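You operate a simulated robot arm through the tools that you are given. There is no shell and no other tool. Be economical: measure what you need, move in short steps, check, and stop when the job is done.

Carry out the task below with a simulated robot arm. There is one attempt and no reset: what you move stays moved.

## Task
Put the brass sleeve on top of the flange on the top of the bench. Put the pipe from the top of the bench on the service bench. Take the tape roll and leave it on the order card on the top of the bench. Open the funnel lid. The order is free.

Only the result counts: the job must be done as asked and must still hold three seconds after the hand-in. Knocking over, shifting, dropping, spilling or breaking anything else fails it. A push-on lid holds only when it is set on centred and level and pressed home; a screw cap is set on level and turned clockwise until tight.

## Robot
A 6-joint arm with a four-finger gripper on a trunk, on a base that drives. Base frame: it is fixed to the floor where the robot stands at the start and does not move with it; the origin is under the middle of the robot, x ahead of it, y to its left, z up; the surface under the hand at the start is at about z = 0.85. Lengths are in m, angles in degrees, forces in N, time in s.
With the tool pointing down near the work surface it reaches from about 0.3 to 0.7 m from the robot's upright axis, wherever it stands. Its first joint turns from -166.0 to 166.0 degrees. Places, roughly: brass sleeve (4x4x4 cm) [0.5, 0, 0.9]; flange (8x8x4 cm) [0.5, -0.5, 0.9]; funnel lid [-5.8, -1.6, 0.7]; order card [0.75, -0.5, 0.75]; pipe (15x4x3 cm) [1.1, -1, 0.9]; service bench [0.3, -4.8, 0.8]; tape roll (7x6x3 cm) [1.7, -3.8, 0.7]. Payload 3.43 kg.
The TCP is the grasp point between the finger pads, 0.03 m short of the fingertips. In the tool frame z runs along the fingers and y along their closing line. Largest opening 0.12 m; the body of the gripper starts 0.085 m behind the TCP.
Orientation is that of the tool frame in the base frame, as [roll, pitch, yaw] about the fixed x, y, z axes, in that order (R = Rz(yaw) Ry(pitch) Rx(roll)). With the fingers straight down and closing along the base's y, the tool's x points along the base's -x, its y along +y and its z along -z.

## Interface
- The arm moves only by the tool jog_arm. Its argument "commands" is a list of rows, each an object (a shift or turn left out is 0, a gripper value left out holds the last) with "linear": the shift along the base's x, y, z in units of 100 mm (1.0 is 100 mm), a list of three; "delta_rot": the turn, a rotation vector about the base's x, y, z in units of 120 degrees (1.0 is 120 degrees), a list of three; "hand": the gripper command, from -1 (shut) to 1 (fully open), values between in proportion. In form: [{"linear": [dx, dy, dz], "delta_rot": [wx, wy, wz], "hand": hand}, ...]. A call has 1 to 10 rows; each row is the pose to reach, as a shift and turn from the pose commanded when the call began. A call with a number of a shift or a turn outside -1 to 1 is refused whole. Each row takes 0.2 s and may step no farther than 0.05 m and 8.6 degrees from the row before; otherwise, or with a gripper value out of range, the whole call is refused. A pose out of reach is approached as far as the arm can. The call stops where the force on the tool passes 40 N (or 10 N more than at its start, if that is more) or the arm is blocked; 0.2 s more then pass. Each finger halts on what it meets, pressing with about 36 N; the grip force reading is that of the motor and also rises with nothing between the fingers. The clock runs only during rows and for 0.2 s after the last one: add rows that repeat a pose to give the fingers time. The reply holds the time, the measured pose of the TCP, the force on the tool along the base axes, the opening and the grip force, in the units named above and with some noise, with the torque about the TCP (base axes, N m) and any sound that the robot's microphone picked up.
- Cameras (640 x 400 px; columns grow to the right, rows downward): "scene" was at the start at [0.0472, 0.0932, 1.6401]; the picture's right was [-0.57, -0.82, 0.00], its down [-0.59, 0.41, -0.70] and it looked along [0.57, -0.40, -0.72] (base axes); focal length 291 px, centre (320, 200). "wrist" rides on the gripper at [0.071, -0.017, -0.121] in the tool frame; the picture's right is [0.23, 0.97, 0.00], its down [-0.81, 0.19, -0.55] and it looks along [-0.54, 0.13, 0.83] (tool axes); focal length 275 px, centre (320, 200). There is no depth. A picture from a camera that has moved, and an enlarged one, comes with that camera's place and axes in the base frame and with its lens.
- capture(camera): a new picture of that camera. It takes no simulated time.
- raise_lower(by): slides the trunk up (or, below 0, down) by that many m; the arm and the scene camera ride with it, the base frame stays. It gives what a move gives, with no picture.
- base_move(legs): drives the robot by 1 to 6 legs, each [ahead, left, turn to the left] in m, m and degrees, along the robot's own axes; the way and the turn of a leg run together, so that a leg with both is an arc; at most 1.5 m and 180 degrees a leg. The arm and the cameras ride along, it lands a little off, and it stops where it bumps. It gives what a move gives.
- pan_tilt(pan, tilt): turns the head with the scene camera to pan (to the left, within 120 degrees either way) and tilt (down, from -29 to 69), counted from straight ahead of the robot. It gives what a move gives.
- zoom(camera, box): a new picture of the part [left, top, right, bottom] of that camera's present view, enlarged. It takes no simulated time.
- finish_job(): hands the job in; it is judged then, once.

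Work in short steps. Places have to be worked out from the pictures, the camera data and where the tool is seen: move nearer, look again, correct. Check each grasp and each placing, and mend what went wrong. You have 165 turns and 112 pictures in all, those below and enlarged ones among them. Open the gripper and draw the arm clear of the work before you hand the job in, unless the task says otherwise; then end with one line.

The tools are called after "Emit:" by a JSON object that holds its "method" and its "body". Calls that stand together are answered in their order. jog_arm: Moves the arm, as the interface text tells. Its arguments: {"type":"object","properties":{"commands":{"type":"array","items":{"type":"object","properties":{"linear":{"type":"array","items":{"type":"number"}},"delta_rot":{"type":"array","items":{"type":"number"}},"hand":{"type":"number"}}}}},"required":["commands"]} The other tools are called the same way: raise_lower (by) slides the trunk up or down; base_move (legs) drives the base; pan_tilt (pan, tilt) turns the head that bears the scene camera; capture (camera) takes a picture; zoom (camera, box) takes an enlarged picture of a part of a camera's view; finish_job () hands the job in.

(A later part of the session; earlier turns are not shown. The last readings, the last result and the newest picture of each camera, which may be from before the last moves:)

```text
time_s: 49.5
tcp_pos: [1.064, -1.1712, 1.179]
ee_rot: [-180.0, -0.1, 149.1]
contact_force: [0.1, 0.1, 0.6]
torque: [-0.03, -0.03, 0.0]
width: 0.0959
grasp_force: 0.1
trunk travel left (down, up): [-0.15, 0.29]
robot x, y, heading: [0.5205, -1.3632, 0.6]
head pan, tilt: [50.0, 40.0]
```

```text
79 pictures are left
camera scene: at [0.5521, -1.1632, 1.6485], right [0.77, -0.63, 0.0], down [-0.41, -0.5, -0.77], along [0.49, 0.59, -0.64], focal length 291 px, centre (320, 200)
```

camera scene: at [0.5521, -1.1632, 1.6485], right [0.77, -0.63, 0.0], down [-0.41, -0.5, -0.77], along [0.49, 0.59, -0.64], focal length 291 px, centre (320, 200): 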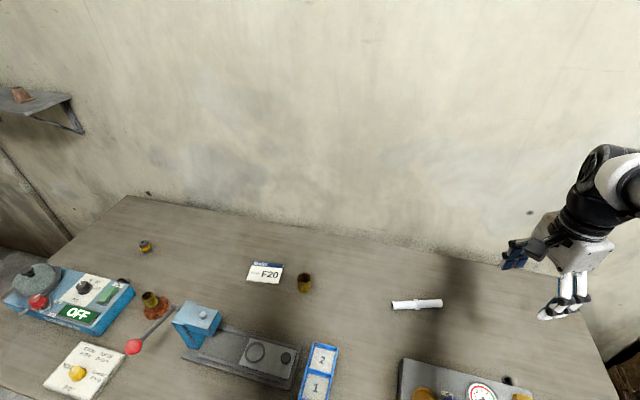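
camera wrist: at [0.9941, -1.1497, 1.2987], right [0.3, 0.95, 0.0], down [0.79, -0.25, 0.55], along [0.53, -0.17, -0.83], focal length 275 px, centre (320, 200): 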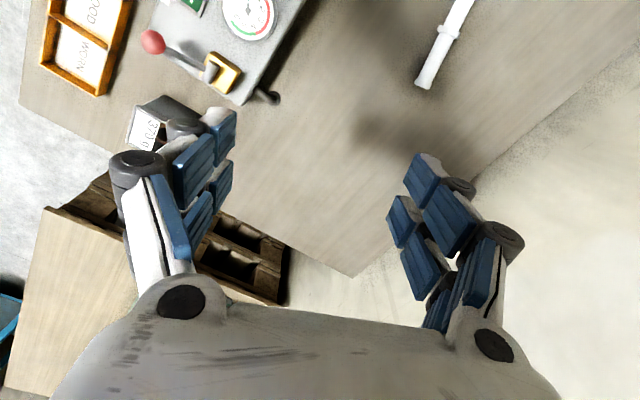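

The pipe's middle ring is at about (1.063, -0.991). I go above a point 2.5 cm off the ring on the near side.

Emit:
{"method": "jog_arm", "body": {"commands": [{"linear": [0.1, 0.4, 0]}, {"linear": [0.2, 0.8, 0]}, {"linear": [0.22, 1, 0]}]}}

Emit:
{"method": "jog_arm", "body": {"commands": [{"linear": [0, 0.4, -0.2], "delta_rot": [0, 0, -0.017]}, {"linear": [0, 0.66, -0.5], "delta_rot": [0, 0, -0.017]}, {"linear": [0, 0.66, -0.95], "delta_rot": [0, 0, -0.017]}, {"linear": [0, 0.66, -1], "delta_rot": [0, 0, -0.017]}]}}

Emit:
{"method": "capture", "body": {"camera": "wrist"}}

Emit:
{"method": "zoom", "body": {"camera": "scene", "box": [360, 180, 520, 340]}}

```text
time_s: 50.2
tcp_pos: [1.0834, -1.0733, 1.1794]
ee_rot: [179.9, 0.1, 149.0]
contact_force: [-0.4, 1.1, -1.0]
torque: [-0.01, 0.01, 0.02]
width: 0.096
grasp_force: 0.0
trunk travel left (down, up): [-0.15, 0.29]
robot x, y, heading: [0.5188, -1.3672, 0.5]
head pan, tilt: [50.0, 40.0]
```

```text
time_s: 51.2
tcp_pos: [1.0833, -1.0074, 1.0803]
ee_rot: [-180.0, 0.0, 147.0]
contact_force: [0.0, 0.0, -0.2]
torque: [0.01, -0.02, -0.02]
width: 0.0962
grasp_force: 0.1
trunk travel left (down, up): [-0.15, 0.29]
robot x, y, heading: [0.5198, -1.366, 0.7]
head pan, tilt: [50.0, 40.0]
```

```text
78 pictures are left
camera wrist: at [1.0164, -0.9835, 1.1992], right [0.34, 0.94, 0.0], down [0.78, -0.28, 0.55], along [0.52, -0.19, -0.83], focal length 275 px, centre (320, 200)
```

wrist: 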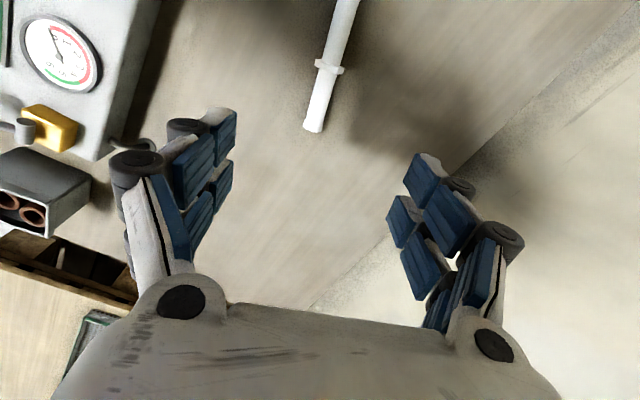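

```text
2.50 times, centred on (440, 260) of scene
camera zoom: at [0.5521, -1.1631, 1.6485], right [0.77, -0.63, 0.0], down [-0.41, -0.5, -0.77], along [0.49, 0.59, -0.64], focal length 726 px, centre (20, 50)
```

zoom: 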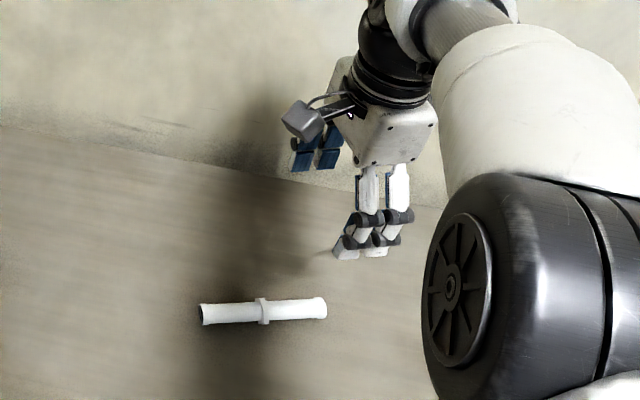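

The grip point is near (1.086, -1.007). I descend around the pipe.

Emit:
{"method": "jog_arm", "body": {"commands": [{"linear": [0.03, 0, -0.4]}, {"linear": [0.03, 0, -0.8]}, {"linear": [0.03, 0, -1]}]}}

Emit:
{"method": "jog_arm", "body": {"commands": [{"linear": [0, 0, -0.4]}, {"linear": [0, 0, -0.7]}, {"linear": [0, 0, -0.9]}, {"linear": [0, 0, -0.98]}]}}

Emit:
{"method": "capture", "body": {"camera": "wrist"}}

```text
time_s: 52.0
tcp_pos: [1.0865, -1.0098, 0.9783]
ee_rot: [180.0, 0.0, 147.0]
contact_force: [-0.1, -0.1, -0.1]
torque: [-0.01, -0.01, 0.02]
width: 0.096
grasp_force: 0.0
trunk travel left (down, up): [-0.15, 0.29]
robot x, y, heading: [0.522, -1.3666, 0.7]
head pan, tilt: [50.0, 40.0]
```

```text
time_s: 53.0
tcp_pos: [1.087, -1.0068, 0.8815]
ee_rot: [179.9, 0.0, 147.0]
contact_force: [-0.1, 0.6, 1.1]
torque: [0.02, 0.01, 0.03]
width: 0.096
grasp_force: 0.1
trunk travel left (down, up): [-0.15, 0.29]
robot x, y, heading: [0.5217, -1.3707, 0.4]
head pan, tilt: [50.0, 40.0]
```

```text
76 pictures are left
camera wrist: at [1.0182, -0.9822, 1.0008], right [0.34, 0.94, 0.0], down [0.78, -0.28, 0.55], along [0.52, -0.19, -0.83], focal length 275 px, centre (320, 200)
```

wrist: 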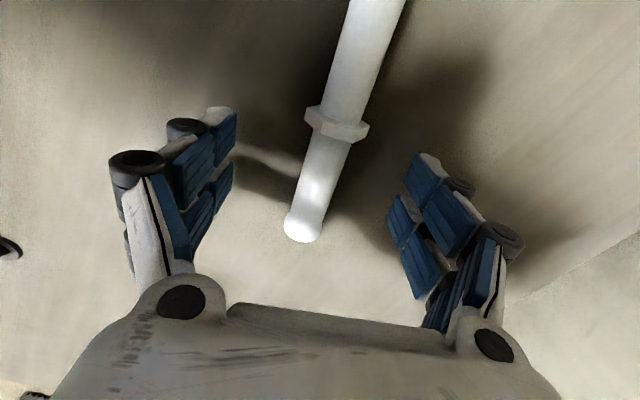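

The pipe is between the fingers. I close and wait for full grip.

Emit:
{"method": "jog_arm", "body": {"commands": [{"hand": -1}, {"hand": -1}, {"hand": -1}, {"hand": -1}, {"hand": -1}, {"hand": -1}, {"hand": -1}, {"hand": -1}, {"hand": -1}]}}

Emit:
{"method": "jog_arm", "body": {"commands": [{"linear": [0, 0, 0.05], "hand": -1}, {"linear": [0, 0, 0.15]}, {"linear": [0, 0, 0.3]}, {"linear": [0, 0, 0.6]}, {"linear": [0, 0, 1]}]}}

Emit:
{"method": "capture", "body": {"camera": "wrist"}}

```text
time_s: 55.0
tcp_pos: [1.0855, -1.0078, 0.881]
ee_rot: [-180.0, 0.0, 147.0]
contact_force: [0.0, 0.4, 0.3]
torque: [-0.02, -0.05, -0.04]
width: 0.0223
grasp_force: 36.7
trunk travel left (down, up): [-0.15, 0.29]
robot x, y, heading: [0.5205, -1.37, 0.7]
head pan, tilt: [50.0, 40.0]
```

```text
time_s: 56.2
tcp_pos: [1.0865, -1.0083, 0.9797]
ee_rot: [-180.0, 0.0, 147.0]
contact_force: [0.2, 0.2, -0.2]
torque: [0.03, -0.04, -0.08]
width: 0.0221
grasp_force: 36.3
trunk travel left (down, up): [-0.15, 0.29]
robot x, y, heading: [0.5193, -1.3682, 0.9]
head pan, tilt: [50.0, 40.0]
```

```text
75 pictures are left
camera wrist: at [1.018, -0.9835, 1.1012], right [0.34, 0.94, 0.0], down [0.79, -0.28, 0.55], along [0.52, -0.19, -0.83], focal length 275 px, centre (320, 200)
```

wrist: 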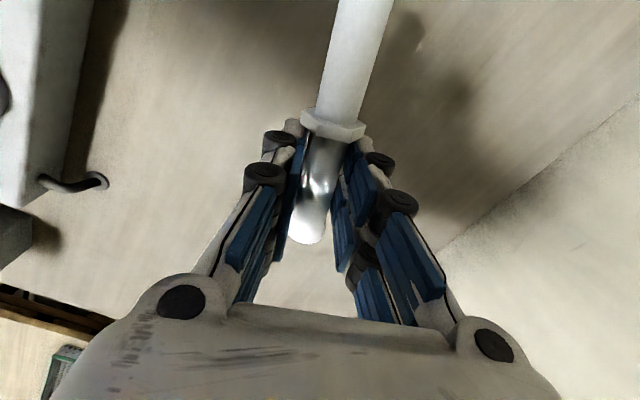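

The pipe is held. I raise it, pull it in, then drive out from the bench and turn to face the service bench.

Emit:
{"method": "jog_arm", "body": {"commands": [{"linear": [0, 0, 0.45]}, {"linear": [0, 0, 0.9]}, {"linear": [-0.3, -0.2, 1]}, {"linear": [-0.6, -0.4, 1]}, {"linear": [-0.9, -0.7, 1]}]}}

Emit:
{"method": "jog_arm", "body": {"commands": [{"linear": [-0.2, -0.1, 0.4]}, {"linear": [-0.4, -0.3, 0.7]}, {"linear": [-0.7, -0.6, 0.8]}]}}

Emit:
{"method": "base_move", "body": {"legs": [[-0.31, -0.21, 0], [0, -0.5, 0], [0, 0, -90]]}}

Emit:
{"method": "pan_tilt", "body": {"pan": 0, "tilt": 20}}

Emit:
{"method": "capture", "body": {"camera": "scene"}}

```text
time_s: 57.5
tcp_pos: [0.9955, -1.0785, 1.0831]
ee_rot: [179.8, 0.0, 147.0]
contact_force: [-0.6, -0.3, -1.7]
torque: [0.03, -0.02, -0.02]
width: 0.0222
grasp_force: 35.9
trunk travel left (down, up): [-0.15, 0.29]
robot x, y, heading: [0.5183, -1.3667, 0.9]
head pan, tilt: [50.0, 40.0]
```

```text
time_s: 58.2
tcp_pos: [0.9234, -1.1395, 1.1627]
ee_rot: [179.9, 0.1, 147.0]
contact_force: [-1.2, 0.1, -1.1]
torque: [0.03, -0.09, -0.05]
width: 0.022
grasp_force: 35.7
trunk travel left (down, up): [-0.15, 0.29]
robot x, y, heading: [0.5182, -1.3679, 0.4]
head pan, tilt: [50.0, 40.0]
```

```text
time_s: 67.0
tcp_pos: [0.4422, -2.4874, 1.1609]
ee_rot: [179.9, 0.0, 57.6]
contact_force: [-0.2, 0.3, -1.4]
torque: [-0.03, 0.01, 0.01]
width: 0.0225
grasp_force: 36.0
trunk travel left (down, up): [-0.15, 0.29]
robot x, y, heading: [0.2112, -2.0846, -88.9]
head pan, tilt: [50.0, 40.0]
```

```text
time_s: 68.2
tcp_pos: [0.4424, -2.487, 1.1618]
ee_rot: [-179.9, 0.1, 57.6]
contact_force: [0.3, -0.5, -0.4]
torque: [-0.01, 0.05, 0.02]
width: 0.0221
grasp_force: 36.1
trunk travel left (down, up): [-0.15, 0.29]
robot x, y, heading: [0.2102, -2.0836, -88.8]
head pan, tilt: [0.0, 20.0]
```

```text
74 pictures are left
camera scene: at [0.3523, -2.154, 1.6798], right [-1.0, -0.02, 0.0], down [-0.01, 0.34, -0.94], along [0.02, -0.94, -0.34], focal length 291 px, centre (320, 200)
```

scene: 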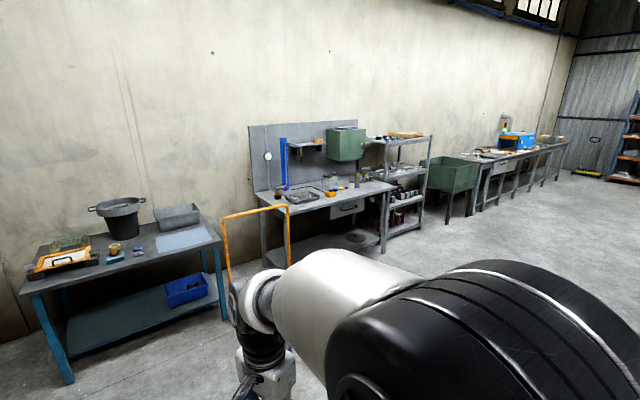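

The grey bench with the pegboard is the service bench. I zoom for free space and obstacles.

Emit:
{"method": "zoom", "body": {"camera": "scene", "box": [210, 110, 440, 260]}}

Emit:
{"method": "zoom", "body": {"camera": "scene", "box": [10, 180, 240, 330]}}

```text
2.67 times, centred on (325, 185) of scene
camera zoom: at [0.3523, -2.154, 1.6798], right [-1.0, -0.02, 0.0], down [-0.01, 0.34, -0.94], along [0.02, -0.94, -0.34], focal length 775 px, centre (307, 240)
```

zoom: 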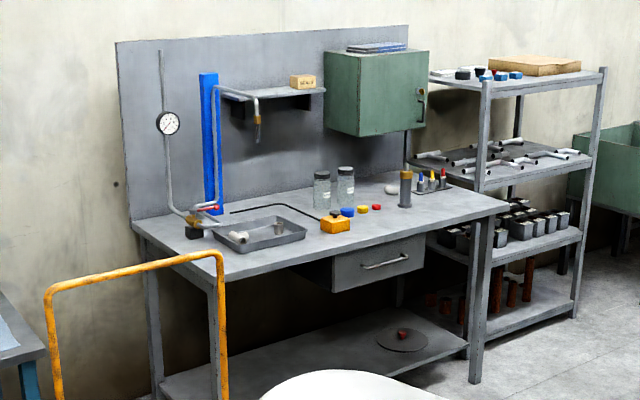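

```text
2.67 times, centred on (125, 255) of scene
camera zoom: at [0.3523, -2.154, 1.6798], right [-1.0, -0.02, 0.0], down [-0.01, 0.34, -0.94], along [0.02, -0.94, -0.34], focal length 775 px, centre (840, 53)
```

zoom: 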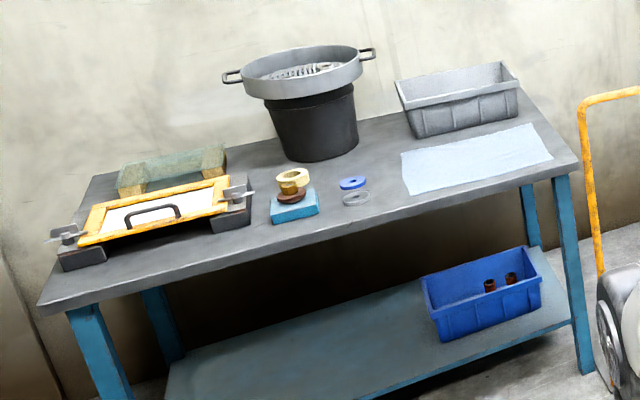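

The free spot is the right front of the service bench, near (-0.07, -4.76). I drive closer and turn to face it.

Emit:
{"method": "base_move", "body": {"legs": [[0.9, -0.1, 0], [0.85, -0.4, 0], [0, 0, 27]]}}

Emit:
{"method": "pan_tilt", "body": {"pan": -20, "tilt": 35}}

Emit:
{"method": "capture", "body": {"camera": "scene"}}

```text
time_s: 78.8
tcp_pos: [0.1808, -4.0915, 1.1602]
ee_rot: [-179.9, 0.1, 86.3]
contact_force: [-0.9, 0.1, -0.8]
torque: [-0.05, 0.01, 0.0]
width: 0.0224
grasp_force: 35.9
trunk travel left (down, up): [-0.15, 0.29]
robot x, y, heading: [-0.2173, -3.8454, -60.0]
head pan, tilt: [0.0, 20.0]
```

```text
time_s: 79.6
tcp_pos: [0.1805, -4.0921, 1.1624]
ee_rot: [-180.0, 0.0, 86.3]
contact_force: [-0.8, -0.4, -1.3]
torque: [-0.04, 0.03, 0.02]
width: 0.0221
grasp_force: 36.4
trunk travel left (down, up): [-0.15, 0.29]
robot x, y, heading: [-0.2181, -3.8509, -60.2]
head pan, tilt: [-20.0, 35.0]
```

```text
71 pictures are left
camera scene: at [-0.0901, -3.8488, 1.656], right [-0.98, -0.17, 0.0], down [-0.1, 0.56, -0.82], along [0.14, -0.81, -0.57], focal length 291 px, centre (320, 200)
```

scene: 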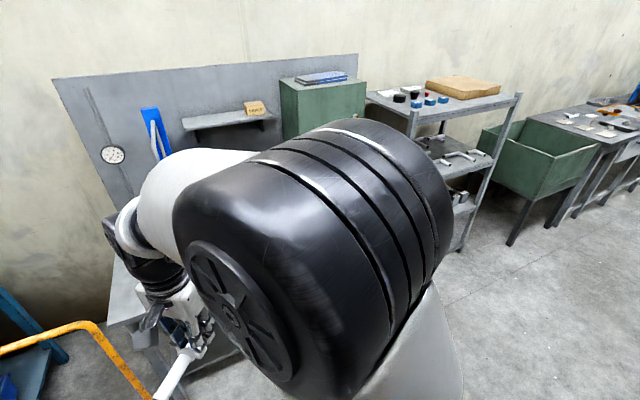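

The elbow blocks the head's view. I shift the base right and ahead so the hand comes over the free corner, then use the wrist camera.

Emit:
{"method": "base_move", "body": {"legs": [[0.35, -0.5, 0]]}}

Emit:
{"method": "pan_tilt", "body": {"pan": 25, "tilt": 35}}

Emit:
{"method": "capture", "body": {"camera": "scene"}}

Emit:
{"method": "capture", "body": {"camera": "wrist"}}

```text
time_s: 83.1
tcp_pos: [-0.086, -4.6425, 1.1617]
ee_rot: [179.9, 0.0, 86.4]
contact_force: [0.3, 0.9, -0.6]
torque: [-0.03, -0.02, -0.02]
width: 0.0223
grasp_force: 36.2
trunk travel left (down, up): [-0.15, 0.29]
robot x, y, heading: [-0.486, -4.3973, -60.1]
head pan, tilt: [-20.0, 35.0]
```

```text
time_s: 84.2
tcp_pos: [-0.086, -4.642, 1.1621]
ee_rot: [180.0, 0.0, 86.3]
contact_force: [0.6, -0.4, -0.8]
torque: [-0.02, 0.02, -0.02]
width: 0.0223
grasp_force: 36.1
trunk travel left (down, up): [-0.15, 0.29]
robot x, y, heading: [-0.4871, -4.3996, -60.1]
head pan, tilt: [25.0, 35.0]
```

```text
70 pictures are left
camera scene: at [-0.2996, -4.3637, 1.656], right [-0.58, -0.82, 0.0], down [-0.47, 0.33, -0.82], along [0.67, -0.47, -0.57], focal length 291 px, centre (320, 200)
```

scene: 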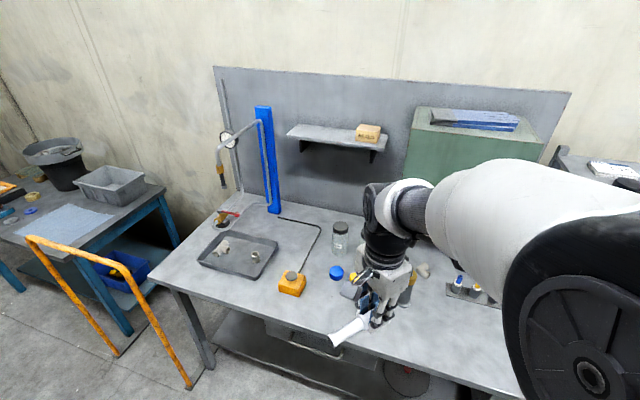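

```text
69 pictures are left
camera wrist: at [-0.0967, -4.5701, 1.2815], right [0.99, 0.17, 0.0], down [0.14, -0.82, 0.55], along [0.09, -0.55, -0.83], focal length 275 px, centre (320, 200)
```

wrist: 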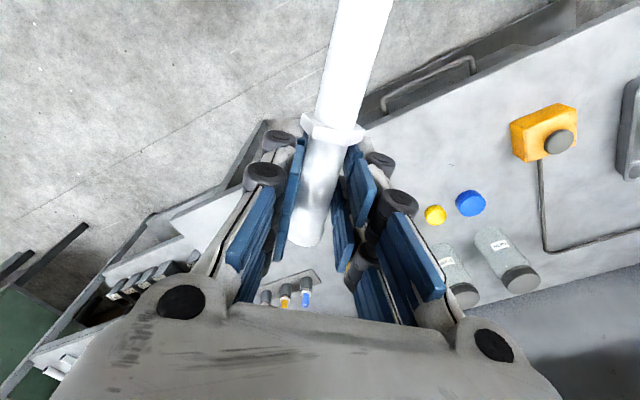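

Triangulating the puck puts this bench top near z≈0.73. I move 0.2 m closer, then turn the pipe parallel to the edge over a free spot at about (0.077, -4.871).

Emit:
{"method": "base_move", "body": {"legs": [[0.2, 0, 0]]}}

Emit:
{"method": "jog_arm", "body": {"commands": [{"linear": [0.1, -0.15, 0], "delta_rot": [0, 0, -0.07]}, {"linear": [0.2, -0.3, 0], "delta_rot": [0, 0, -0.14]}, {"linear": [0.3, -0.5, 0], "delta_rot": [0, 0, -0.21]}, {"linear": [0.4, -0.72, 0], "delta_rot": [0, 0, -0.28]}, {"linear": [0.4, -0.72, -0.3], "delta_rot": [0, 0, -0.35]}, {"linear": [0.4, -0.72, -0.6], "delta_rot": [0, 0, -0.423]}, {"linear": [0.4, -0.72, -1], "delta_rot": [0, 0, -0.423]}]}}

Emit:
{"method": "capture", "body": {"camera": "scene"}}

Emit:
{"method": "capture", "body": {"camera": "wrist"}}

```text
time_s: 85.8
tcp_pos: [0.0152, -4.817, 1.1608]
ee_rot: [-180.0, 0.0, 86.3]
contact_force: [1.7, 0.5, -1.0]
torque: [-0.01, -0.02, 0.0]
width: 0.0224
grasp_force: 36.1
trunk travel left (down, up): [-0.15, 0.29]
robot x, y, heading: [-0.3851, -4.5747, -60.2]
head pan, tilt: [25.0, 35.0]
```

```text
refused: row 6 steps farther than a row can; nothing moved
```

```text
68 pictures are left
camera scene: at [-0.1989, -4.5388, 1.6559], right [-0.58, -0.82, 0.0], down [-0.47, 0.33, -0.82], along [0.67, -0.47, -0.57], focal length 291 px, centre (320, 200)
```

scene: 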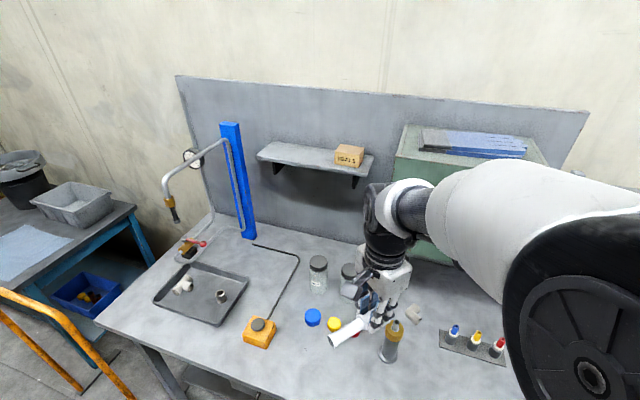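

```text
67 pictures are left
camera wrist: at [0.0037, -4.745, 1.2811], right [0.99, 0.17, 0.0], down [0.14, -0.82, 0.55], along [0.09, -0.54, -0.83], focal length 275 px, centre (320, 200)
```

wrist: 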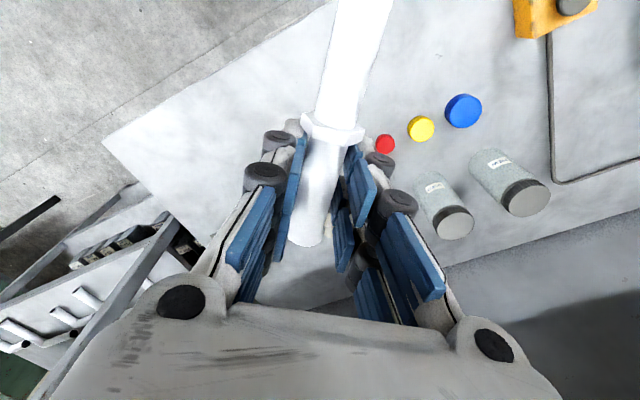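

Better triangulation from both view pairs now puts the top near z≈0.81. There's a canister near my spot, so I choose the pipe centre at about (0.146, -4.751), between the canister and the orange box. I turn and move there.

Emit:
{"method": "jog_arm", "body": {"commands": [{"linear": [0.15, 0.08, 0], "delta_rot": [0, 0, -0.065]}, {"linear": [0.3, 0.16, 0], "delta_rot": [0, 0, -0.13]}, {"linear": [0.45, 0.24, 0], "delta_rot": [0, 0, -0.195]}, {"linear": [0.6, 0.32, 0], "delta_rot": [0, 0, -0.26]}, {"linear": [0.75, 0.4, 0], "delta_rot": [0, 0, -0.32]}, {"linear": [0.9, 0.5, -0.2], "delta_rot": [0, 0, -0.37]}, {"linear": [1, 0.5, -0.5], "delta_rot": [0, 0, -0.419]}, {"linear": [1, 0.5, -0.9], "delta_rot": [0, 0, -0.419]}]}}

Emit:
{"method": "capture", "body": {"camera": "scene"}}

Emit:
{"method": "capture", "body": {"camera": "wrist"}}

```text
time_s: 87.6
tcp_pos: [0.1172, -4.7688, 1.0693]
ee_rot: [-180.0, 0.0, 35.9]
contact_force: [0.4, 0.1, -1.6]
torque: [-0.01, 0.04, -0.01]
width: 0.0223
grasp_force: 36.1
trunk travel left (down, up): [-0.15, 0.29]
robot x, y, heading: [-0.3836, -4.5721, -60.1]
head pan, tilt: [25.0, 35.0]
```

```text
66 pictures are left
camera scene: at [-0.1989, -4.5379, 1.6559], right [-0.58, -0.82, 0.0], down [-0.47, 0.33, -0.82], along [0.67, -0.47, -0.57], focal length 291 px, centre (320, 200)
```

scene: 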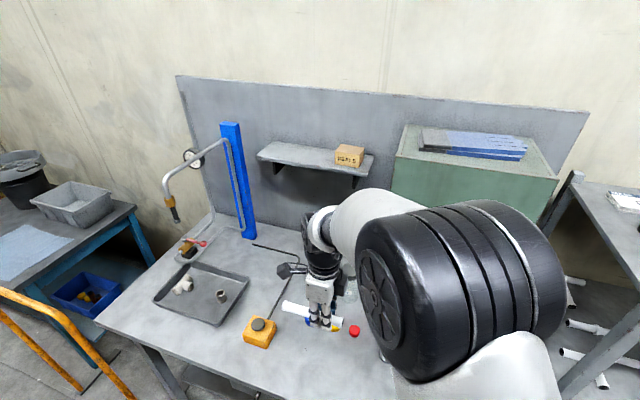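

```text
65 pictures are left
camera wrist: at [0.1648, -4.7133, 1.1905], right [0.76, -0.65, 0.0], down [-0.54, -0.63, 0.55], along [-0.36, -0.42, -0.83], focal length 275 px, centre (320, 200)
```

wrist: 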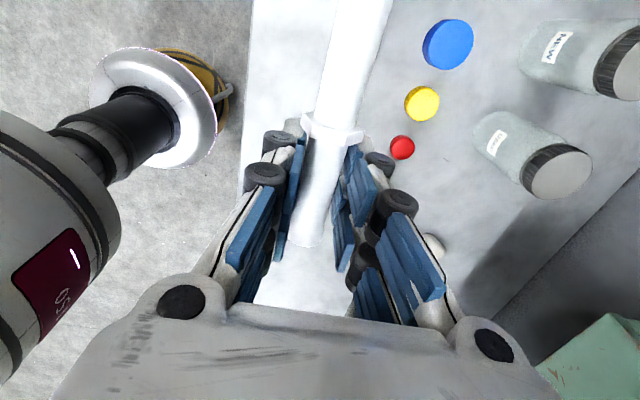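

The pipe lies parallel to the edge, about 9 cm inside it and clear of the pucks. I lower it.

Emit:
{"method": "jog_arm", "body": {"commands": [{"linear": [0, 0, -0.4]}, {"linear": [0, 0, -0.8]}, {"linear": [0, 0, -1]}]}}

Emit:
{"method": "jog_arm", "body": {"commands": [{"linear": [0, 0, -0.3]}, {"linear": [0, 0, -0.6]}]}}

Emit:
{"method": "capture", "body": {"camera": "scene"}}

Emit:
{"method": "capture", "body": {"camera": "wrist"}}

```text
time_s: 88.4
tcp_pos: [0.1147, -4.7667, 0.9708]
ee_rot: [-180.0, 0.0, 36.0]
contact_force: [-0.1, -0.1, -1.6]
torque: [-0.05, 0.06, -0.02]
width: 0.0223
grasp_force: 35.8
trunk travel left (down, up): [-0.15, 0.29]
robot x, y, heading: [-0.3844, -4.5686, -60.0]
head pan, tilt: [25.0, 35.0]
```

```text
time_s: 89.0
tcp_pos: [0.1153, -4.7653, 0.9118]
ee_rot: [-180.0, 0.0, 36.0]
contact_force: [-0.8, -0.2, -0.7]
torque: [-0.03, 0.02, 0.03]
width: 0.0221
grasp_force: 35.8
trunk travel left (down, up): [-0.15, 0.29]
robot x, y, heading: [-0.3841, -4.5728, -60.2]
head pan, tilt: [25.0, 35.0]
```

```text
64 pictures are left
camera scene: at [-0.1992, -4.5378, 1.6559], right [-0.58, -0.82, 0.0], down [-0.47, 0.33, -0.82], along [0.67, -0.47, -0.57], focal length 291 px, centre (320, 200)
```

scene: 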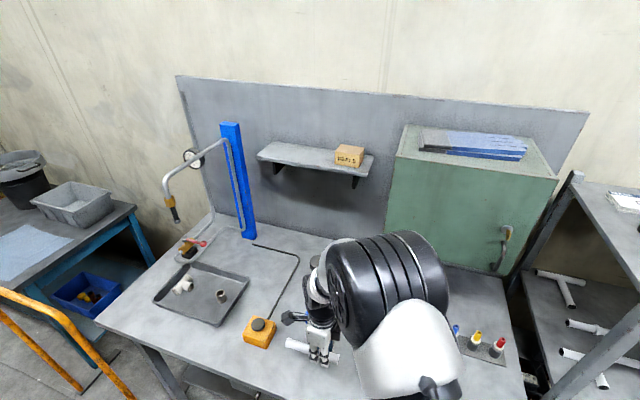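

```text
63 pictures are left
camera wrist: at [0.164, -4.7099, 1.0315], right [0.76, -0.65, 0.0], down [-0.54, -0.63, 0.55], along [-0.36, -0.42, -0.83], focal length 275 px, centre (320, 200)
```

wrist: 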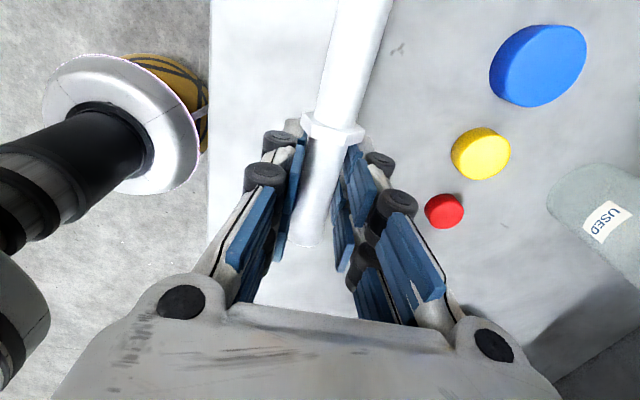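

The puck top is near 0.80, so the surface is about 0.79. I lower close, then in small steps to contact.

Emit:
{"method": "jog_arm", "body": {"commands": [{"linear": [0, 0, -0.35]}, {"linear": [0, 0, -0.6]}, {"linear": [0, 0, -0.7]}, {"linear": [0, 0, -0.74]}, {"linear": [0, 0, -0.78]}]}}

Emit:
{"method": "jog_arm", "body": {"commands": [{"linear": [0, 0, -0.02]}, {"linear": [0, 0, -0.04]}, {"linear": [0, 0, -0.06]}]}}

```text
time_s: 90.2
tcp_pos: [0.1148, -4.7673, 0.8322]
ee_rot: [180.0, 0.0, 36.0]
contact_force: [0.6, -0.2, -1.6]
torque: [-0.03, 0.01, -0.03]
width: 0.0223
grasp_force: 36.4
trunk travel left (down, up): [-0.15, 0.29]
robot x, y, heading: [-0.382, -4.572, -60.0]
head pan, tilt: [25.0, 35.0]
```

```text
time_s: 91.0
tcp_pos: [0.1141, -4.7663, 0.8295]
ee_rot: [179.8, -0.1, 36.0]
contact_force: [-5.2, 1.2, 28.8]
torque: [0.59, -0.3, 0.08]
width: 0.0224
grasp_force: 35.7
trunk travel left (down, up): [-0.15, 0.29]
robot x, y, heading: [-0.3819, -4.5736, -60.2]
head pan, tilt: [25.0, 35.0]
```

Contact with the bench top. I ease off, open and check.

Emit:
{"method": "jog_arm", "body": {"commands": [{"linear": [0, 0, 0.04]}, {"linear": [0, 0, 0.04], "hand": -0.4}, {"linear": [0, 0, 0.04], "hand": 0.2}, {"linear": [0, 0, 0.04], "hand": 0.2}, {"linear": [0, 0, 0.04], "hand": 0.2}, {"linear": [0, 0, 0.04], "hand": 0.2}]}}

Emit:
{"method": "capture", "body": {"camera": "wrist"}}

```text
time_s: 92.4
tcp_pos: [0.114, -4.7673, 0.8315]
ee_rot: [179.9, 0.0, 36.0]
contact_force: [0.2, 0.2, -0.5]
torque: [-0.02, 0.0, -0.02]
width: 0.0719
grasp_force: 0.2
trunk travel left (down, up): [-0.15, 0.29]
robot x, y, heading: [-0.3837, -4.5733, -60.2]
head pan, tilt: [25.0, 35.0]
```

```text
62 pictures are left
camera wrist: at [0.1629, -4.7114, 0.9512], right [0.76, -0.65, 0.0], down [-0.54, -0.63, 0.55], along [-0.36, -0.42, -0.83], focal length 275 px, centre (320, 200)
```

wrist: 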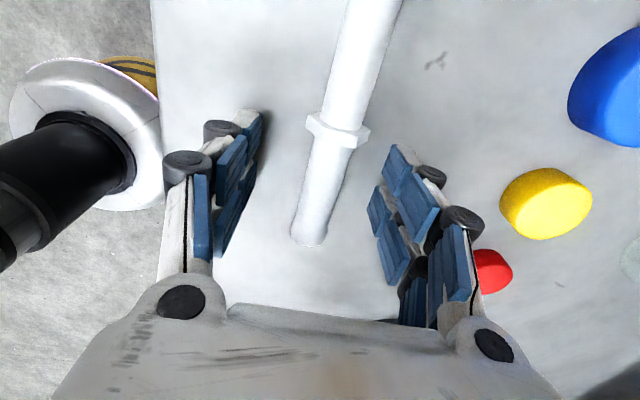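

The pipe lies free. I lift clear and drive away toward the blue table with the tape.

Emit:
{"method": "jog_arm", "body": {"commands": [{"linear": [0, 0, 0.3]}, {"linear": [0, 0, 0.7]}, {"linear": [0, 0, 1]}]}}

Emit:
{"method": "jog_arm", "body": {"commands": [{"linear": [0, 0, 0.45]}, {"linear": [0, 0, 0.9]}, {"linear": [0, 0, 1]}]}}

Emit:
{"method": "jog_arm", "body": {"commands": [{"linear": [0, 0, 0.45]}, {"linear": [0, 0, 0.9]}, {"linear": [0, 0, 1]}]}}

Emit:
{"method": "capture", "body": {"camera": "wrist"}}

Emit:
{"method": "base_move", "body": {"legs": [[-0.9, 0, 0], [0, 1.4, 0], [0, 0.55, 0]]}}

Emit:
{"method": "pan_tilt", "body": {"pan": 10, "tilt": 30}}

Emit:
{"method": "capture", "body": {"camera": "scene"}}

```text
time_s: 93.2
tcp_pos: [0.1137, -4.7646, 0.9333]
ee_rot: [-180.0, -0.1, 35.9]
contact_force: [-0.6, 0.0, 0.4]
torque: [-0.02, -0.01, 0.03]
width: 0.072
grasp_force: 0.1
trunk travel left (down, up): [-0.15, 0.29]
robot x, y, heading: [-0.384, -4.573, -60.1]
head pan, tilt: [25.0, 35.0]
```

```text
time_s: 94.0
tcp_pos: [0.1143, -4.764, 1.0313]
ee_rot: [179.9, 0.0, 36.0]
contact_force: [-0.1, -1.3, -0.3]
torque: [-0.01, -0.01, 0.01]
width: 0.072
grasp_force: 0.0
trunk travel left (down, up): [-0.15, 0.29]
robot x, y, heading: [-0.3836, -4.572, -60.0]
head pan, tilt: [25.0, 35.0]
```

```text
time_s: 94.8
tcp_pos: [0.1141, -4.7658, 1.1322]
ee_rot: [-179.9, 0.0, 36.0]
contact_force: [-0.6, 0.0, -0.3]
torque: [-0.02, -0.01, 0.06]
width: 0.0721
grasp_force: 0.2
trunk travel left (down, up): [-0.15, 0.29]
robot x, y, heading: [-0.3818, -4.5764, -59.8]
head pan, tilt: [25.0, 35.0]
```

```text
61 pictures are left
camera wrist: at [0.1629, -4.7096, 1.2513], right [0.76, -0.65, 0.0], down [-0.54, -0.63, 0.55], along [-0.36, -0.42, -0.83], focal length 275 px, centre (320, 200)
```

wrist: 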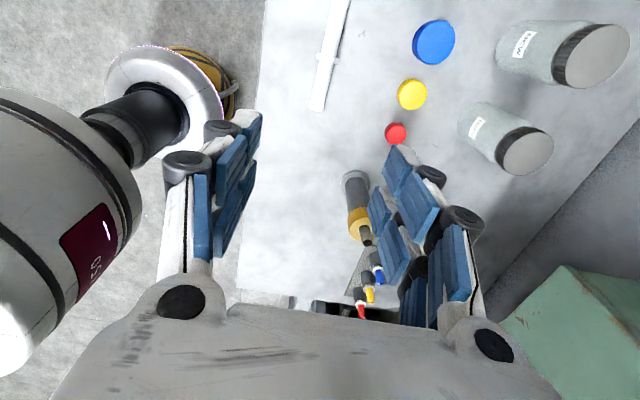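

```text
time_s: 108.9
tcp_pos: [1.3644, -3.0306, 1.13]
ee_rot: [-180.0, 0.0, 35.6]
contact_force: [0.1, 0.2, 0.1]
torque: [-0.01, 0.05, 0.0]
width: 0.0722
grasp_force: 0.1
trunk travel left (down, up): [-0.15, 0.29]
robot x, y, heading: [0.8694, -2.838, -60.5]
head pan, tilt: [25.0, 35.0]
```

```text
time_s: 109.6
tcp_pos: [1.3653, -3.0305, 1.1308]
ee_rot: [-180.0, 0.0, 35.6]
contact_force: [-0.1, -0.3, -0.4]
torque: [-0.01, -0.03, 0.02]
width: 0.0718
grasp_force: 0.0
trunk travel left (down, up): [-0.15, 0.29]
robot x, y, heading: [0.8662, -2.8351, -60.4]
head pan, tilt: [10.0, 30.0]
```

```text
60 pictures are left
camera scene: at [1.0387, -2.82, 1.6638], right [-0.77, -0.64, 0.0], down [-0.32, 0.39, -0.87], along [0.55, -0.67, -0.5], focal length 291 px, centre (320, 200)
```

scene: 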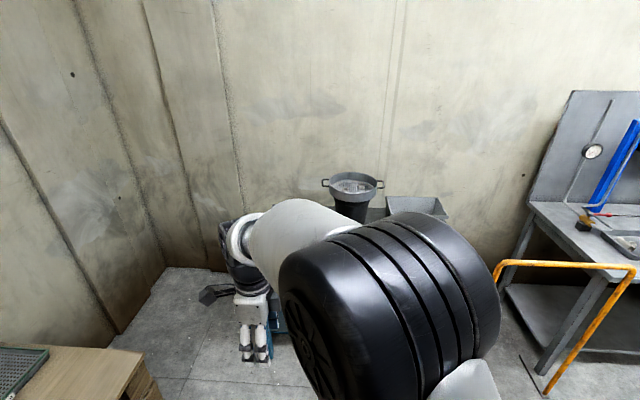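

The arm blocks the view again. I drive up to the table and turn right so that the arm lies to the right of the view.

Emit:
{"method": "base_move", "body": {"legs": [[0.5, 0.2, 0], [0, 0, -45]]}}

Emit:
{"method": "pan_tilt", "body": {"pan": 60, "tilt": 40}}

Emit:
{"method": "capture", "body": {"camera": "scene"}}

Emit:
{"method": "capture", "body": {"camera": "wrist"}}

```text
time_s: 114.8
tcp_pos: [1.5057, -3.6542, 1.1319]
ee_rot: [-180.0, 0.0, -8.6]
contact_force: [0.2, -0.3, 0.6]
torque: [-0.02, 0.02, -0.01]
width: 0.072
grasp_force: 0.1
trunk travel left (down, up): [-0.15, 0.29]
robot x, y, heading: [1.2851, -3.1696, -104.9]
head pan, tilt: [10.0, 30.0]
```

```text
time_s: 115.9
tcp_pos: [1.5055, -3.6546, 1.1309]
ee_rot: [180.0, -0.1, -8.7]
contact_force: [0.0, 0.3, 0.0]
torque: [0.03, 0.0, -0.02]
width: 0.0719
grasp_force: 0.1
trunk travel left (down, up): [-0.15, 0.29]
robot x, y, heading: [1.2857, -3.1682, -104.6]
head pan, tilt: [60.0, 40.0]
```

```text
59 pictures are left
camera scene: at [1.4876, -3.2442, 1.6485], right [-0.7, -0.71, 0.0], down [-0.46, 0.45, -0.77], along [0.54, -0.54, -0.64], focal length 291 px, centre (320, 200)
```

scene: 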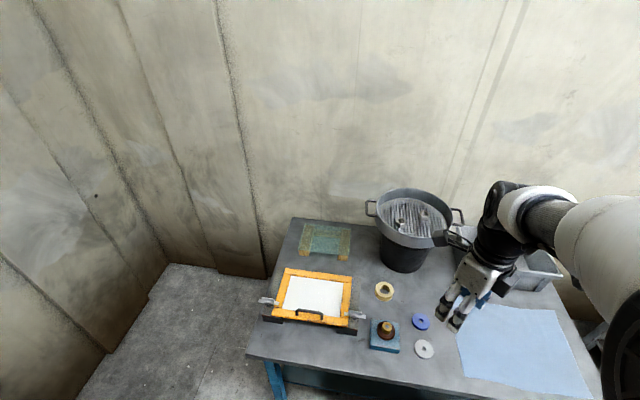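

```text
58 pictures are left
camera wrist: at [1.5796, -3.6479, 1.251], right [0.08, -1.0, 0.0], down [-0.83, -0.07, 0.55], along [-0.55, -0.05, -0.83], focal length 275 px, centre (320, 200)
```

wrist: 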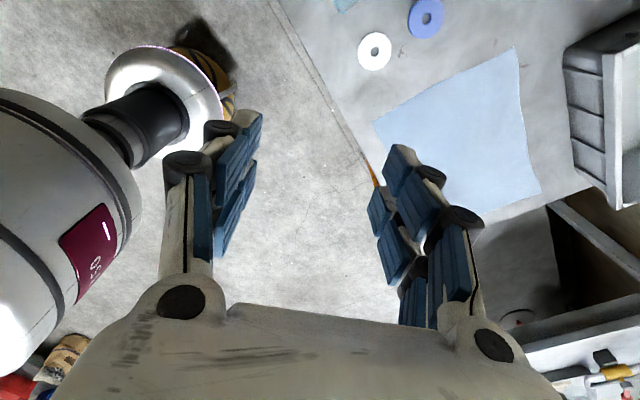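

Good view. I zoom on the tape candidates.

Emit:
{"method": "zoom", "body": {"camera": "scene", "box": [340, 265, 460, 375]}}

```text
3.64 times, centred on (400, 320) of scene
camera zoom: at [1.4876, -3.2442, 1.6485], right [-0.7, -0.71, 0.0], down [-0.46, 0.45, -0.77], along [0.54, -0.54, -0.64], focal length 1057 px, centre (29, -236)
```

zoom: 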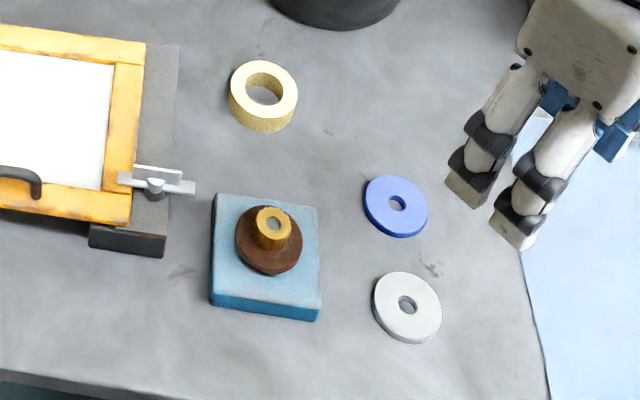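

The pale yellow ring at about (1.742, -3.826) is the tape roll. I drive in a little and turn the hand while moving above it.

Emit:
{"method": "base_move", "body": {"legs": [[0.108, 0.13, 0]]}}

Emit:
{"method": "jog_arm", "body": {"commands": [{"linear": [0.12, 0, 0], "delta_rot": [0, 0, 0.07], "hand": 1}, {"linear": [0.24, 0, 0], "delta_rot": [0, 0, 0.14]}, {"linear": [0.36, 0, 0], "delta_rot": [0, 0, 0.21]}, {"linear": [0.48, 0, 0], "delta_rot": [0, 0, 0.28]}, {"linear": [0.6, 0, 0], "delta_rot": [0, 0, 0.35]}, {"linear": [0.72, 0, 0], "delta_rot": [0, 0, 0.42]}, {"linear": [0.84, 0, 0], "delta_rot": [0, 0, 0.49]}, {"linear": [1, 0, 0], "delta_rot": [0, 0, 0.56]}]}}

Emit:
{"method": "capture", "body": {"camera": "wrist"}}

Emit:
{"method": "capture", "body": {"camera": "scene"}}

```text
time_s: 117.4
tcp_pos: [1.6038, -3.7914, 1.1297]
ee_rot: [-179.9, 0.0, -8.8]
contact_force: [-0.4, -0.4, 0.2]
torque: [0.0, -0.02, 0.0]
width: 0.072
grasp_force: 0.0
trunk travel left (down, up): [-0.15, 0.29]
robot x, y, heading: [1.3855, -3.3056, -104.8]
head pan, tilt: [60.0, 40.0]
```

```text
time_s: 119.2
tcp_pos: [1.704, -3.7905, 1.1303]
ee_rot: [-179.9, 0.0, 58.6]
contact_force: [-0.4, -0.1, 0.1]
torque: [-0.01, 0.03, 0.0]
width: 0.1199
grasp_force: 0.0
trunk travel left (down, up): [-0.15, 0.29]
robot x, y, heading: [1.388, -3.3046, -104.9]
head pan, tilt: [60.0, 40.0]
```

```text
56 pictures are left
camera wrist: at [1.7286, -3.7206, 1.2501], right [0.95, -0.31, 0.0], down [-0.26, -0.79, 0.55], along [-0.17, -0.53, -0.83], focal length 275 px, centre (320, 200)
```

wrist: 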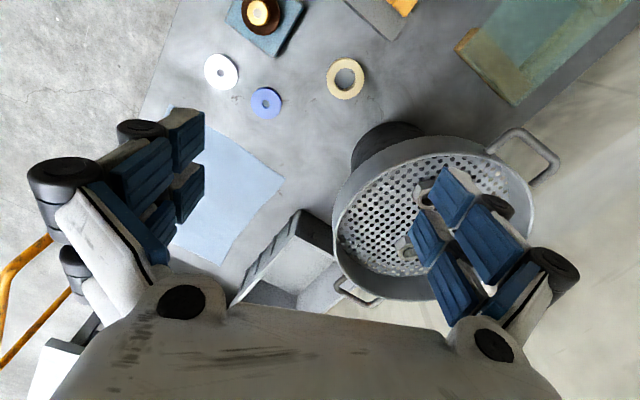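

```text
55 pictures are left
camera scene: at [1.587, -3.3811, 1.6484], right [-0.71, -0.71, 0.0], down [-0.46, 0.45, -0.77], along [0.54, -0.54, -0.64], focal length 291 px, centre (320, 200)
```

scene: 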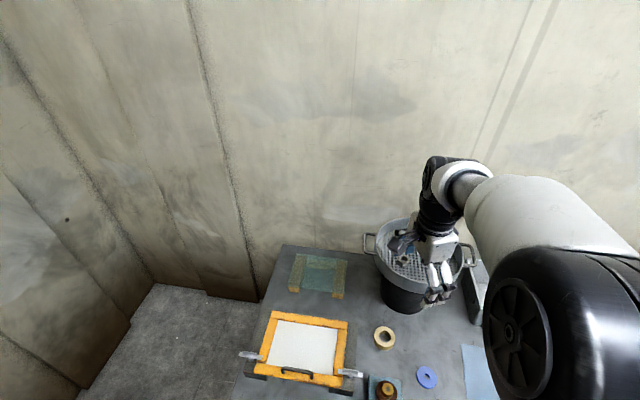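

The sieve's rim overhangs near the tape, so a vertical hand would risk it. I turn the hand to yaw 165 with the camera over the flat discs; then I'll tilt 30° and come in slanted from the -x side.

Emit:
{"method": "jog_arm", "body": {"commands": [{"linear": [-0.1, 0.05, 0], "delta_rot": [0, 0, 0.07], "hand": 0.75}, {"linear": [-0.2, 0.05, 0], "delta_rot": [0, 0, 0.14]}, {"linear": [-0.3, 0.05, 0], "delta_rot": [0, 0, 0.21]}, {"linear": [-0.4, 0.05, 0], "delta_rot": [0, 0, 0.28]}, {"linear": [-0.5, 0.05, 0], "delta_rot": [0, 0, 0.35]}, {"linear": [-0.6, 0.05, 0], "delta_rot": [0, 0, 0.42]}, {"linear": [-0.7, 0.05, 0], "delta_rot": [0, 0, 0.49]}, {"linear": [-0.7, 0.05, 0], "delta_rot": [0, 0, 0.56]}]}}

Emit:
{"method": "jog_arm", "body": {"commands": [{"delta_rot": [0, 0, 0.07]}, {"delta_rot": [0, 0, 0.14]}, {"delta_rot": [0, 0, 0.21]}, {"delta_rot": [0, 0, 0.27]}, {"delta_rot": [0, 0, 0.327]}]}}

Emit:
{"method": "jog_arm", "body": {"commands": [{"delta_rot": [-0.0175, -0.065, 0]}, {"delta_rot": [-0.034, -0.126, 0]}, {"delta_rot": [-0.05, -0.187, 0]}, {"delta_rot": [-0.065, -0.2415, 0]}]}}

Emit:
{"method": "capture", "body": {"camera": "wrist"}}

Emit:
{"method": "capture", "body": {"camera": "scene"}}

```text
time_s: 121.0
tcp_pos: [1.6333, -3.7863, 1.1303]
ee_rot: [-180.0, 0.0, 125.8]
contact_force: [0.1, -0.3, -0.3]
torque: [0.01, -0.02, 0.05]
width: 0.1049
grasp_force: 0.0
trunk travel left (down, up): [-0.15, 0.29]
robot x, y, heading: [1.3869, -3.3022, -104.7]
head pan, tilt: [60.0, 40.0]
```

```text
time_s: 122.2
tcp_pos: [1.6325, -3.7869, 1.1315]
ee_rot: [-180.0, 0.0, 165.0]
contact_force: [0.7, 0.2, 0.8]
torque: [0.02, -0.02, -0.01]
width: 0.105
grasp_force: 0.0
trunk travel left (down, up): [-0.15, 0.29]
robot x, y, heading: [1.3861, -3.3036, -104.8]
head pan, tilt: [60.0, 40.0]
```

```text
time_s: 123.2
tcp_pos: [1.633, -3.786, 1.1313]
ee_rot: [180.0, 30.1, 164.9]
contact_force: [0.4, 0.5, -0.5]
torque: [-0.04, -0.02, -0.02]
width: 0.1049
grasp_force: 0.1
trunk travel left (down, up): [-0.15, 0.29]
robot x, y, heading: [1.3847, -3.3029, -105.1]
head pan, tilt: [60.0, 40.0]
```

```text
54 pictures are left
camera wrist: at [1.5117, -3.7702, 1.1992], right [0.06, 0.99, -0.12], down [0.46, 0.07, 0.88], along [0.89, -0.11, -0.45], focal length 275 px, centre (320, 200)
```

wrist: 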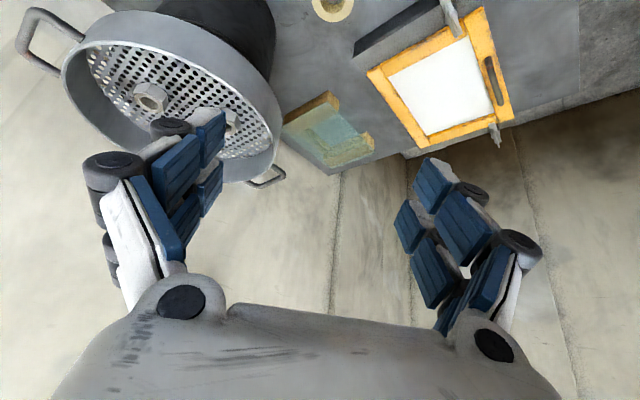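

```text
53 pictures are left
camera scene: at [1.5862, -3.3811, 1.6485], right [-0.71, -0.71, 0.0], down [-0.46, 0.45, -0.77], along [0.54, -0.54, -0.64], focal length 291 px, centre (320, 200)
```

scene: 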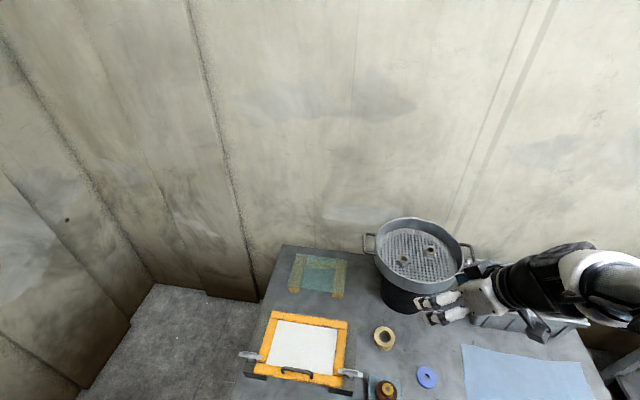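

The rim front is about 10 cm from the tape. I bring the tilted hand down to a pre-grasp point along the approach line.

Emit:
{"method": "jog_arm", "body": {"commands": [{"linear": [0, 0, -0.45]}, {"linear": [0, 0, -0.9]}, {"linear": [0, 0, -1]}]}}

Emit:
{"method": "jog_arm", "body": {"commands": [{"linear": [0, 0, -0.45]}, {"linear": [0, 0, -0.9]}, {"linear": [0.1, -0.05, -1]}]}}

Emit:
{"method": "capture", "body": {"camera": "wrist"}}

Emit:
{"method": "capture", "body": {"camera": "scene"}}

```text
time_s: 124.0
tcp_pos: [1.6329, -3.7866, 1.0302]
ee_rot: [180.0, 30.0, 164.8]
contact_force: [-0.5, -0.4, -0.9]
torque: [0.0, -0.01, 0.01]
width: 0.1051
grasp_force: 0.1
trunk travel left (down, up): [-0.15, 0.29]
robot x, y, heading: [1.3857, -3.303, -104.8]
head pan, tilt: [60.0, 40.0]
```

```text
time_s: 124.8
tcp_pos: [1.644, -3.7924, 0.9301]
ee_rot: [-180.0, 30.0, 164.9]
contact_force: [-1.4, 0.0, 0.9]
torque: [-0.01, -0.02, 0.03]
width: 0.1052
grasp_force: 0.0
trunk travel left (down, up): [-0.15, 0.29]
robot x, y, heading: [1.3885, -3.301, -104.8]
head pan, tilt: [60.0, 40.0]
```

```text
52 pictures are left
camera wrist: at [1.5217, -3.7759, 0.997], right [0.06, 0.99, -0.12], down [0.46, 0.07, 0.88], along [0.89, -0.11, -0.45], focal length 275 px, centre (320, 200)
```

wrist: 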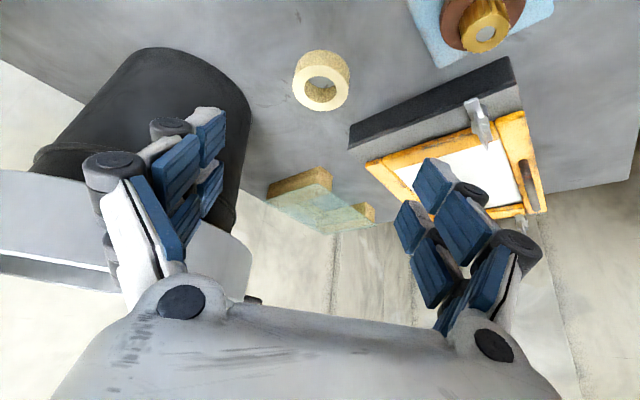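

```text
51 pictures are left
camera scene: at [1.5869, -3.3811, 1.6484], right [-0.71, -0.71, 0.0], down [-0.46, 0.45, -0.77], along [0.54, -0.54, -0.64], focal length 291 px, centre (320, 200)
```

scene: 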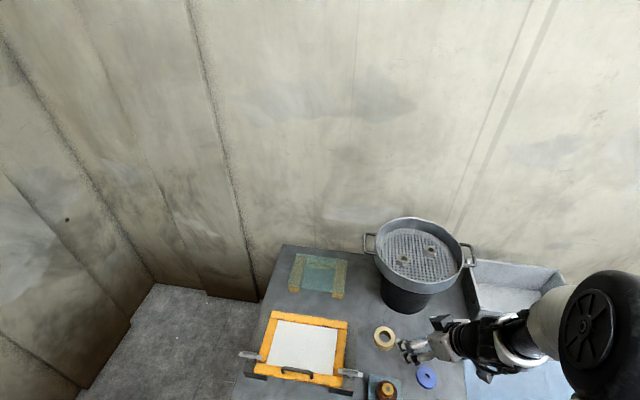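

The tape top is about 0.742 and its centre (1.744, -3.819), straight along the tool axis. I advance half way and check.

Emit:
{"method": "jog_arm", "body": {"commands": [{"linear": [0.2, -0.05, -0.38]}, {"linear": [0.4, -0.11, -0.75]}, {"linear": [0.53, -0.14, -1]}]}}

Emit:
{"method": "capture", "body": {"camera": "wrist"}}

Emit:
{"method": "zoom", "body": {"camera": "scene", "box": [340, 260, 480, 400]}}

```text
time_s: 125.6
tcp_pos: [1.698, -3.8051, 0.8295]
ee_rot: [-179.9, 30.0, 165.0]
contact_force: [0.6, 0.4, -0.1]
torque: [0.04, 0.0, -0.02]
width: 0.1048
grasp_force: 0.1
trunk travel left (down, up): [-0.15, 0.29]
robot x, y, heading: [1.3854, -3.3043, -105.0]
head pan, tilt: [60.0, 40.0]
```

```text
50 pictures are left
camera wrist: at [1.576, -3.7886, 0.8981], right [0.06, 0.99, -0.12], down [0.46, 0.07, 0.88], along [0.89, -0.11, -0.45], focal length 275 px, centre (320, 200)
```

wrist: 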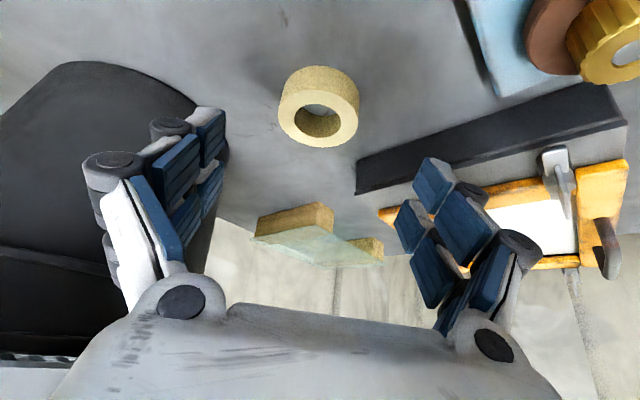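

```text
2.86 times, centred on (410, 330) of scene
camera zoom: at [1.5869, -3.3813, 1.6484], right [-0.71, -0.71, 0.0], down [-0.46, 0.45, -0.77], along [0.54, -0.54, -0.64], focal length 830 px, centre (63, -171)
```

zoom: 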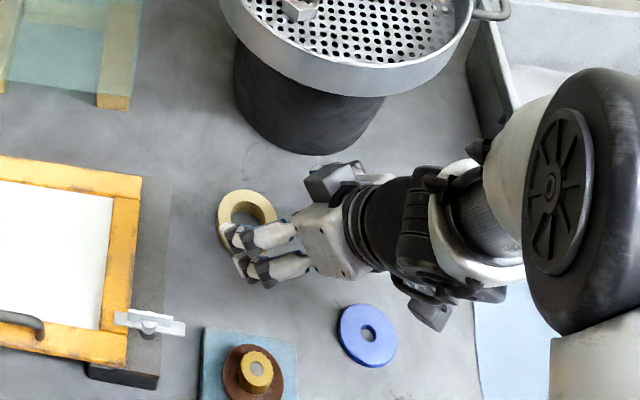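

Aligned. I advance the rest, ending slowly.

Emit:
{"method": "jog_arm", "body": {"commands": [{"linear": [0.2, -0.06, -0.35]}, {"linear": [0.35, -0.11, -0.65]}, {"linear": [0.41, -0.14, -0.78]}, {"linear": [0.43, -0.14, -0.84]}, {"linear": [0.43, -0.14, -0.87]}]}}

Emit:
{"method": "capture", "body": {"camera": "wrist"}}

```text
time_s: 126.8
tcp_pos: [1.7401, -3.8191, 0.7479]
ee_rot: [-179.9, 30.2, 164.9]
contact_force: [-2.7, 2.8, 11.3]
torque: [0.58, 0.09, 0.21]
width: 0.1069
grasp_force: 4.4
trunk travel left (down, up): [-0.15, 0.29]
robot x, y, heading: [1.3869, -3.3037, -104.9]
head pan, tilt: [60.0, 40.0]
```

```text
48 pictures are left
camera wrist: at [1.618, -3.8042, 0.8134], right [0.06, 0.99, -0.12], down [0.46, 0.08, 0.89], along [0.89, -0.11, -0.45], focal length 275 px, centre (320, 200)
```

wrist: 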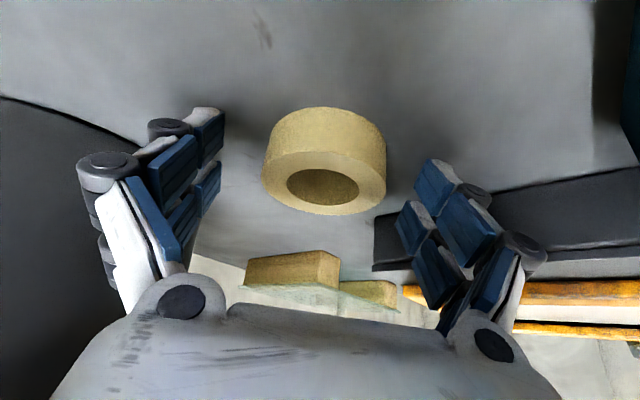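

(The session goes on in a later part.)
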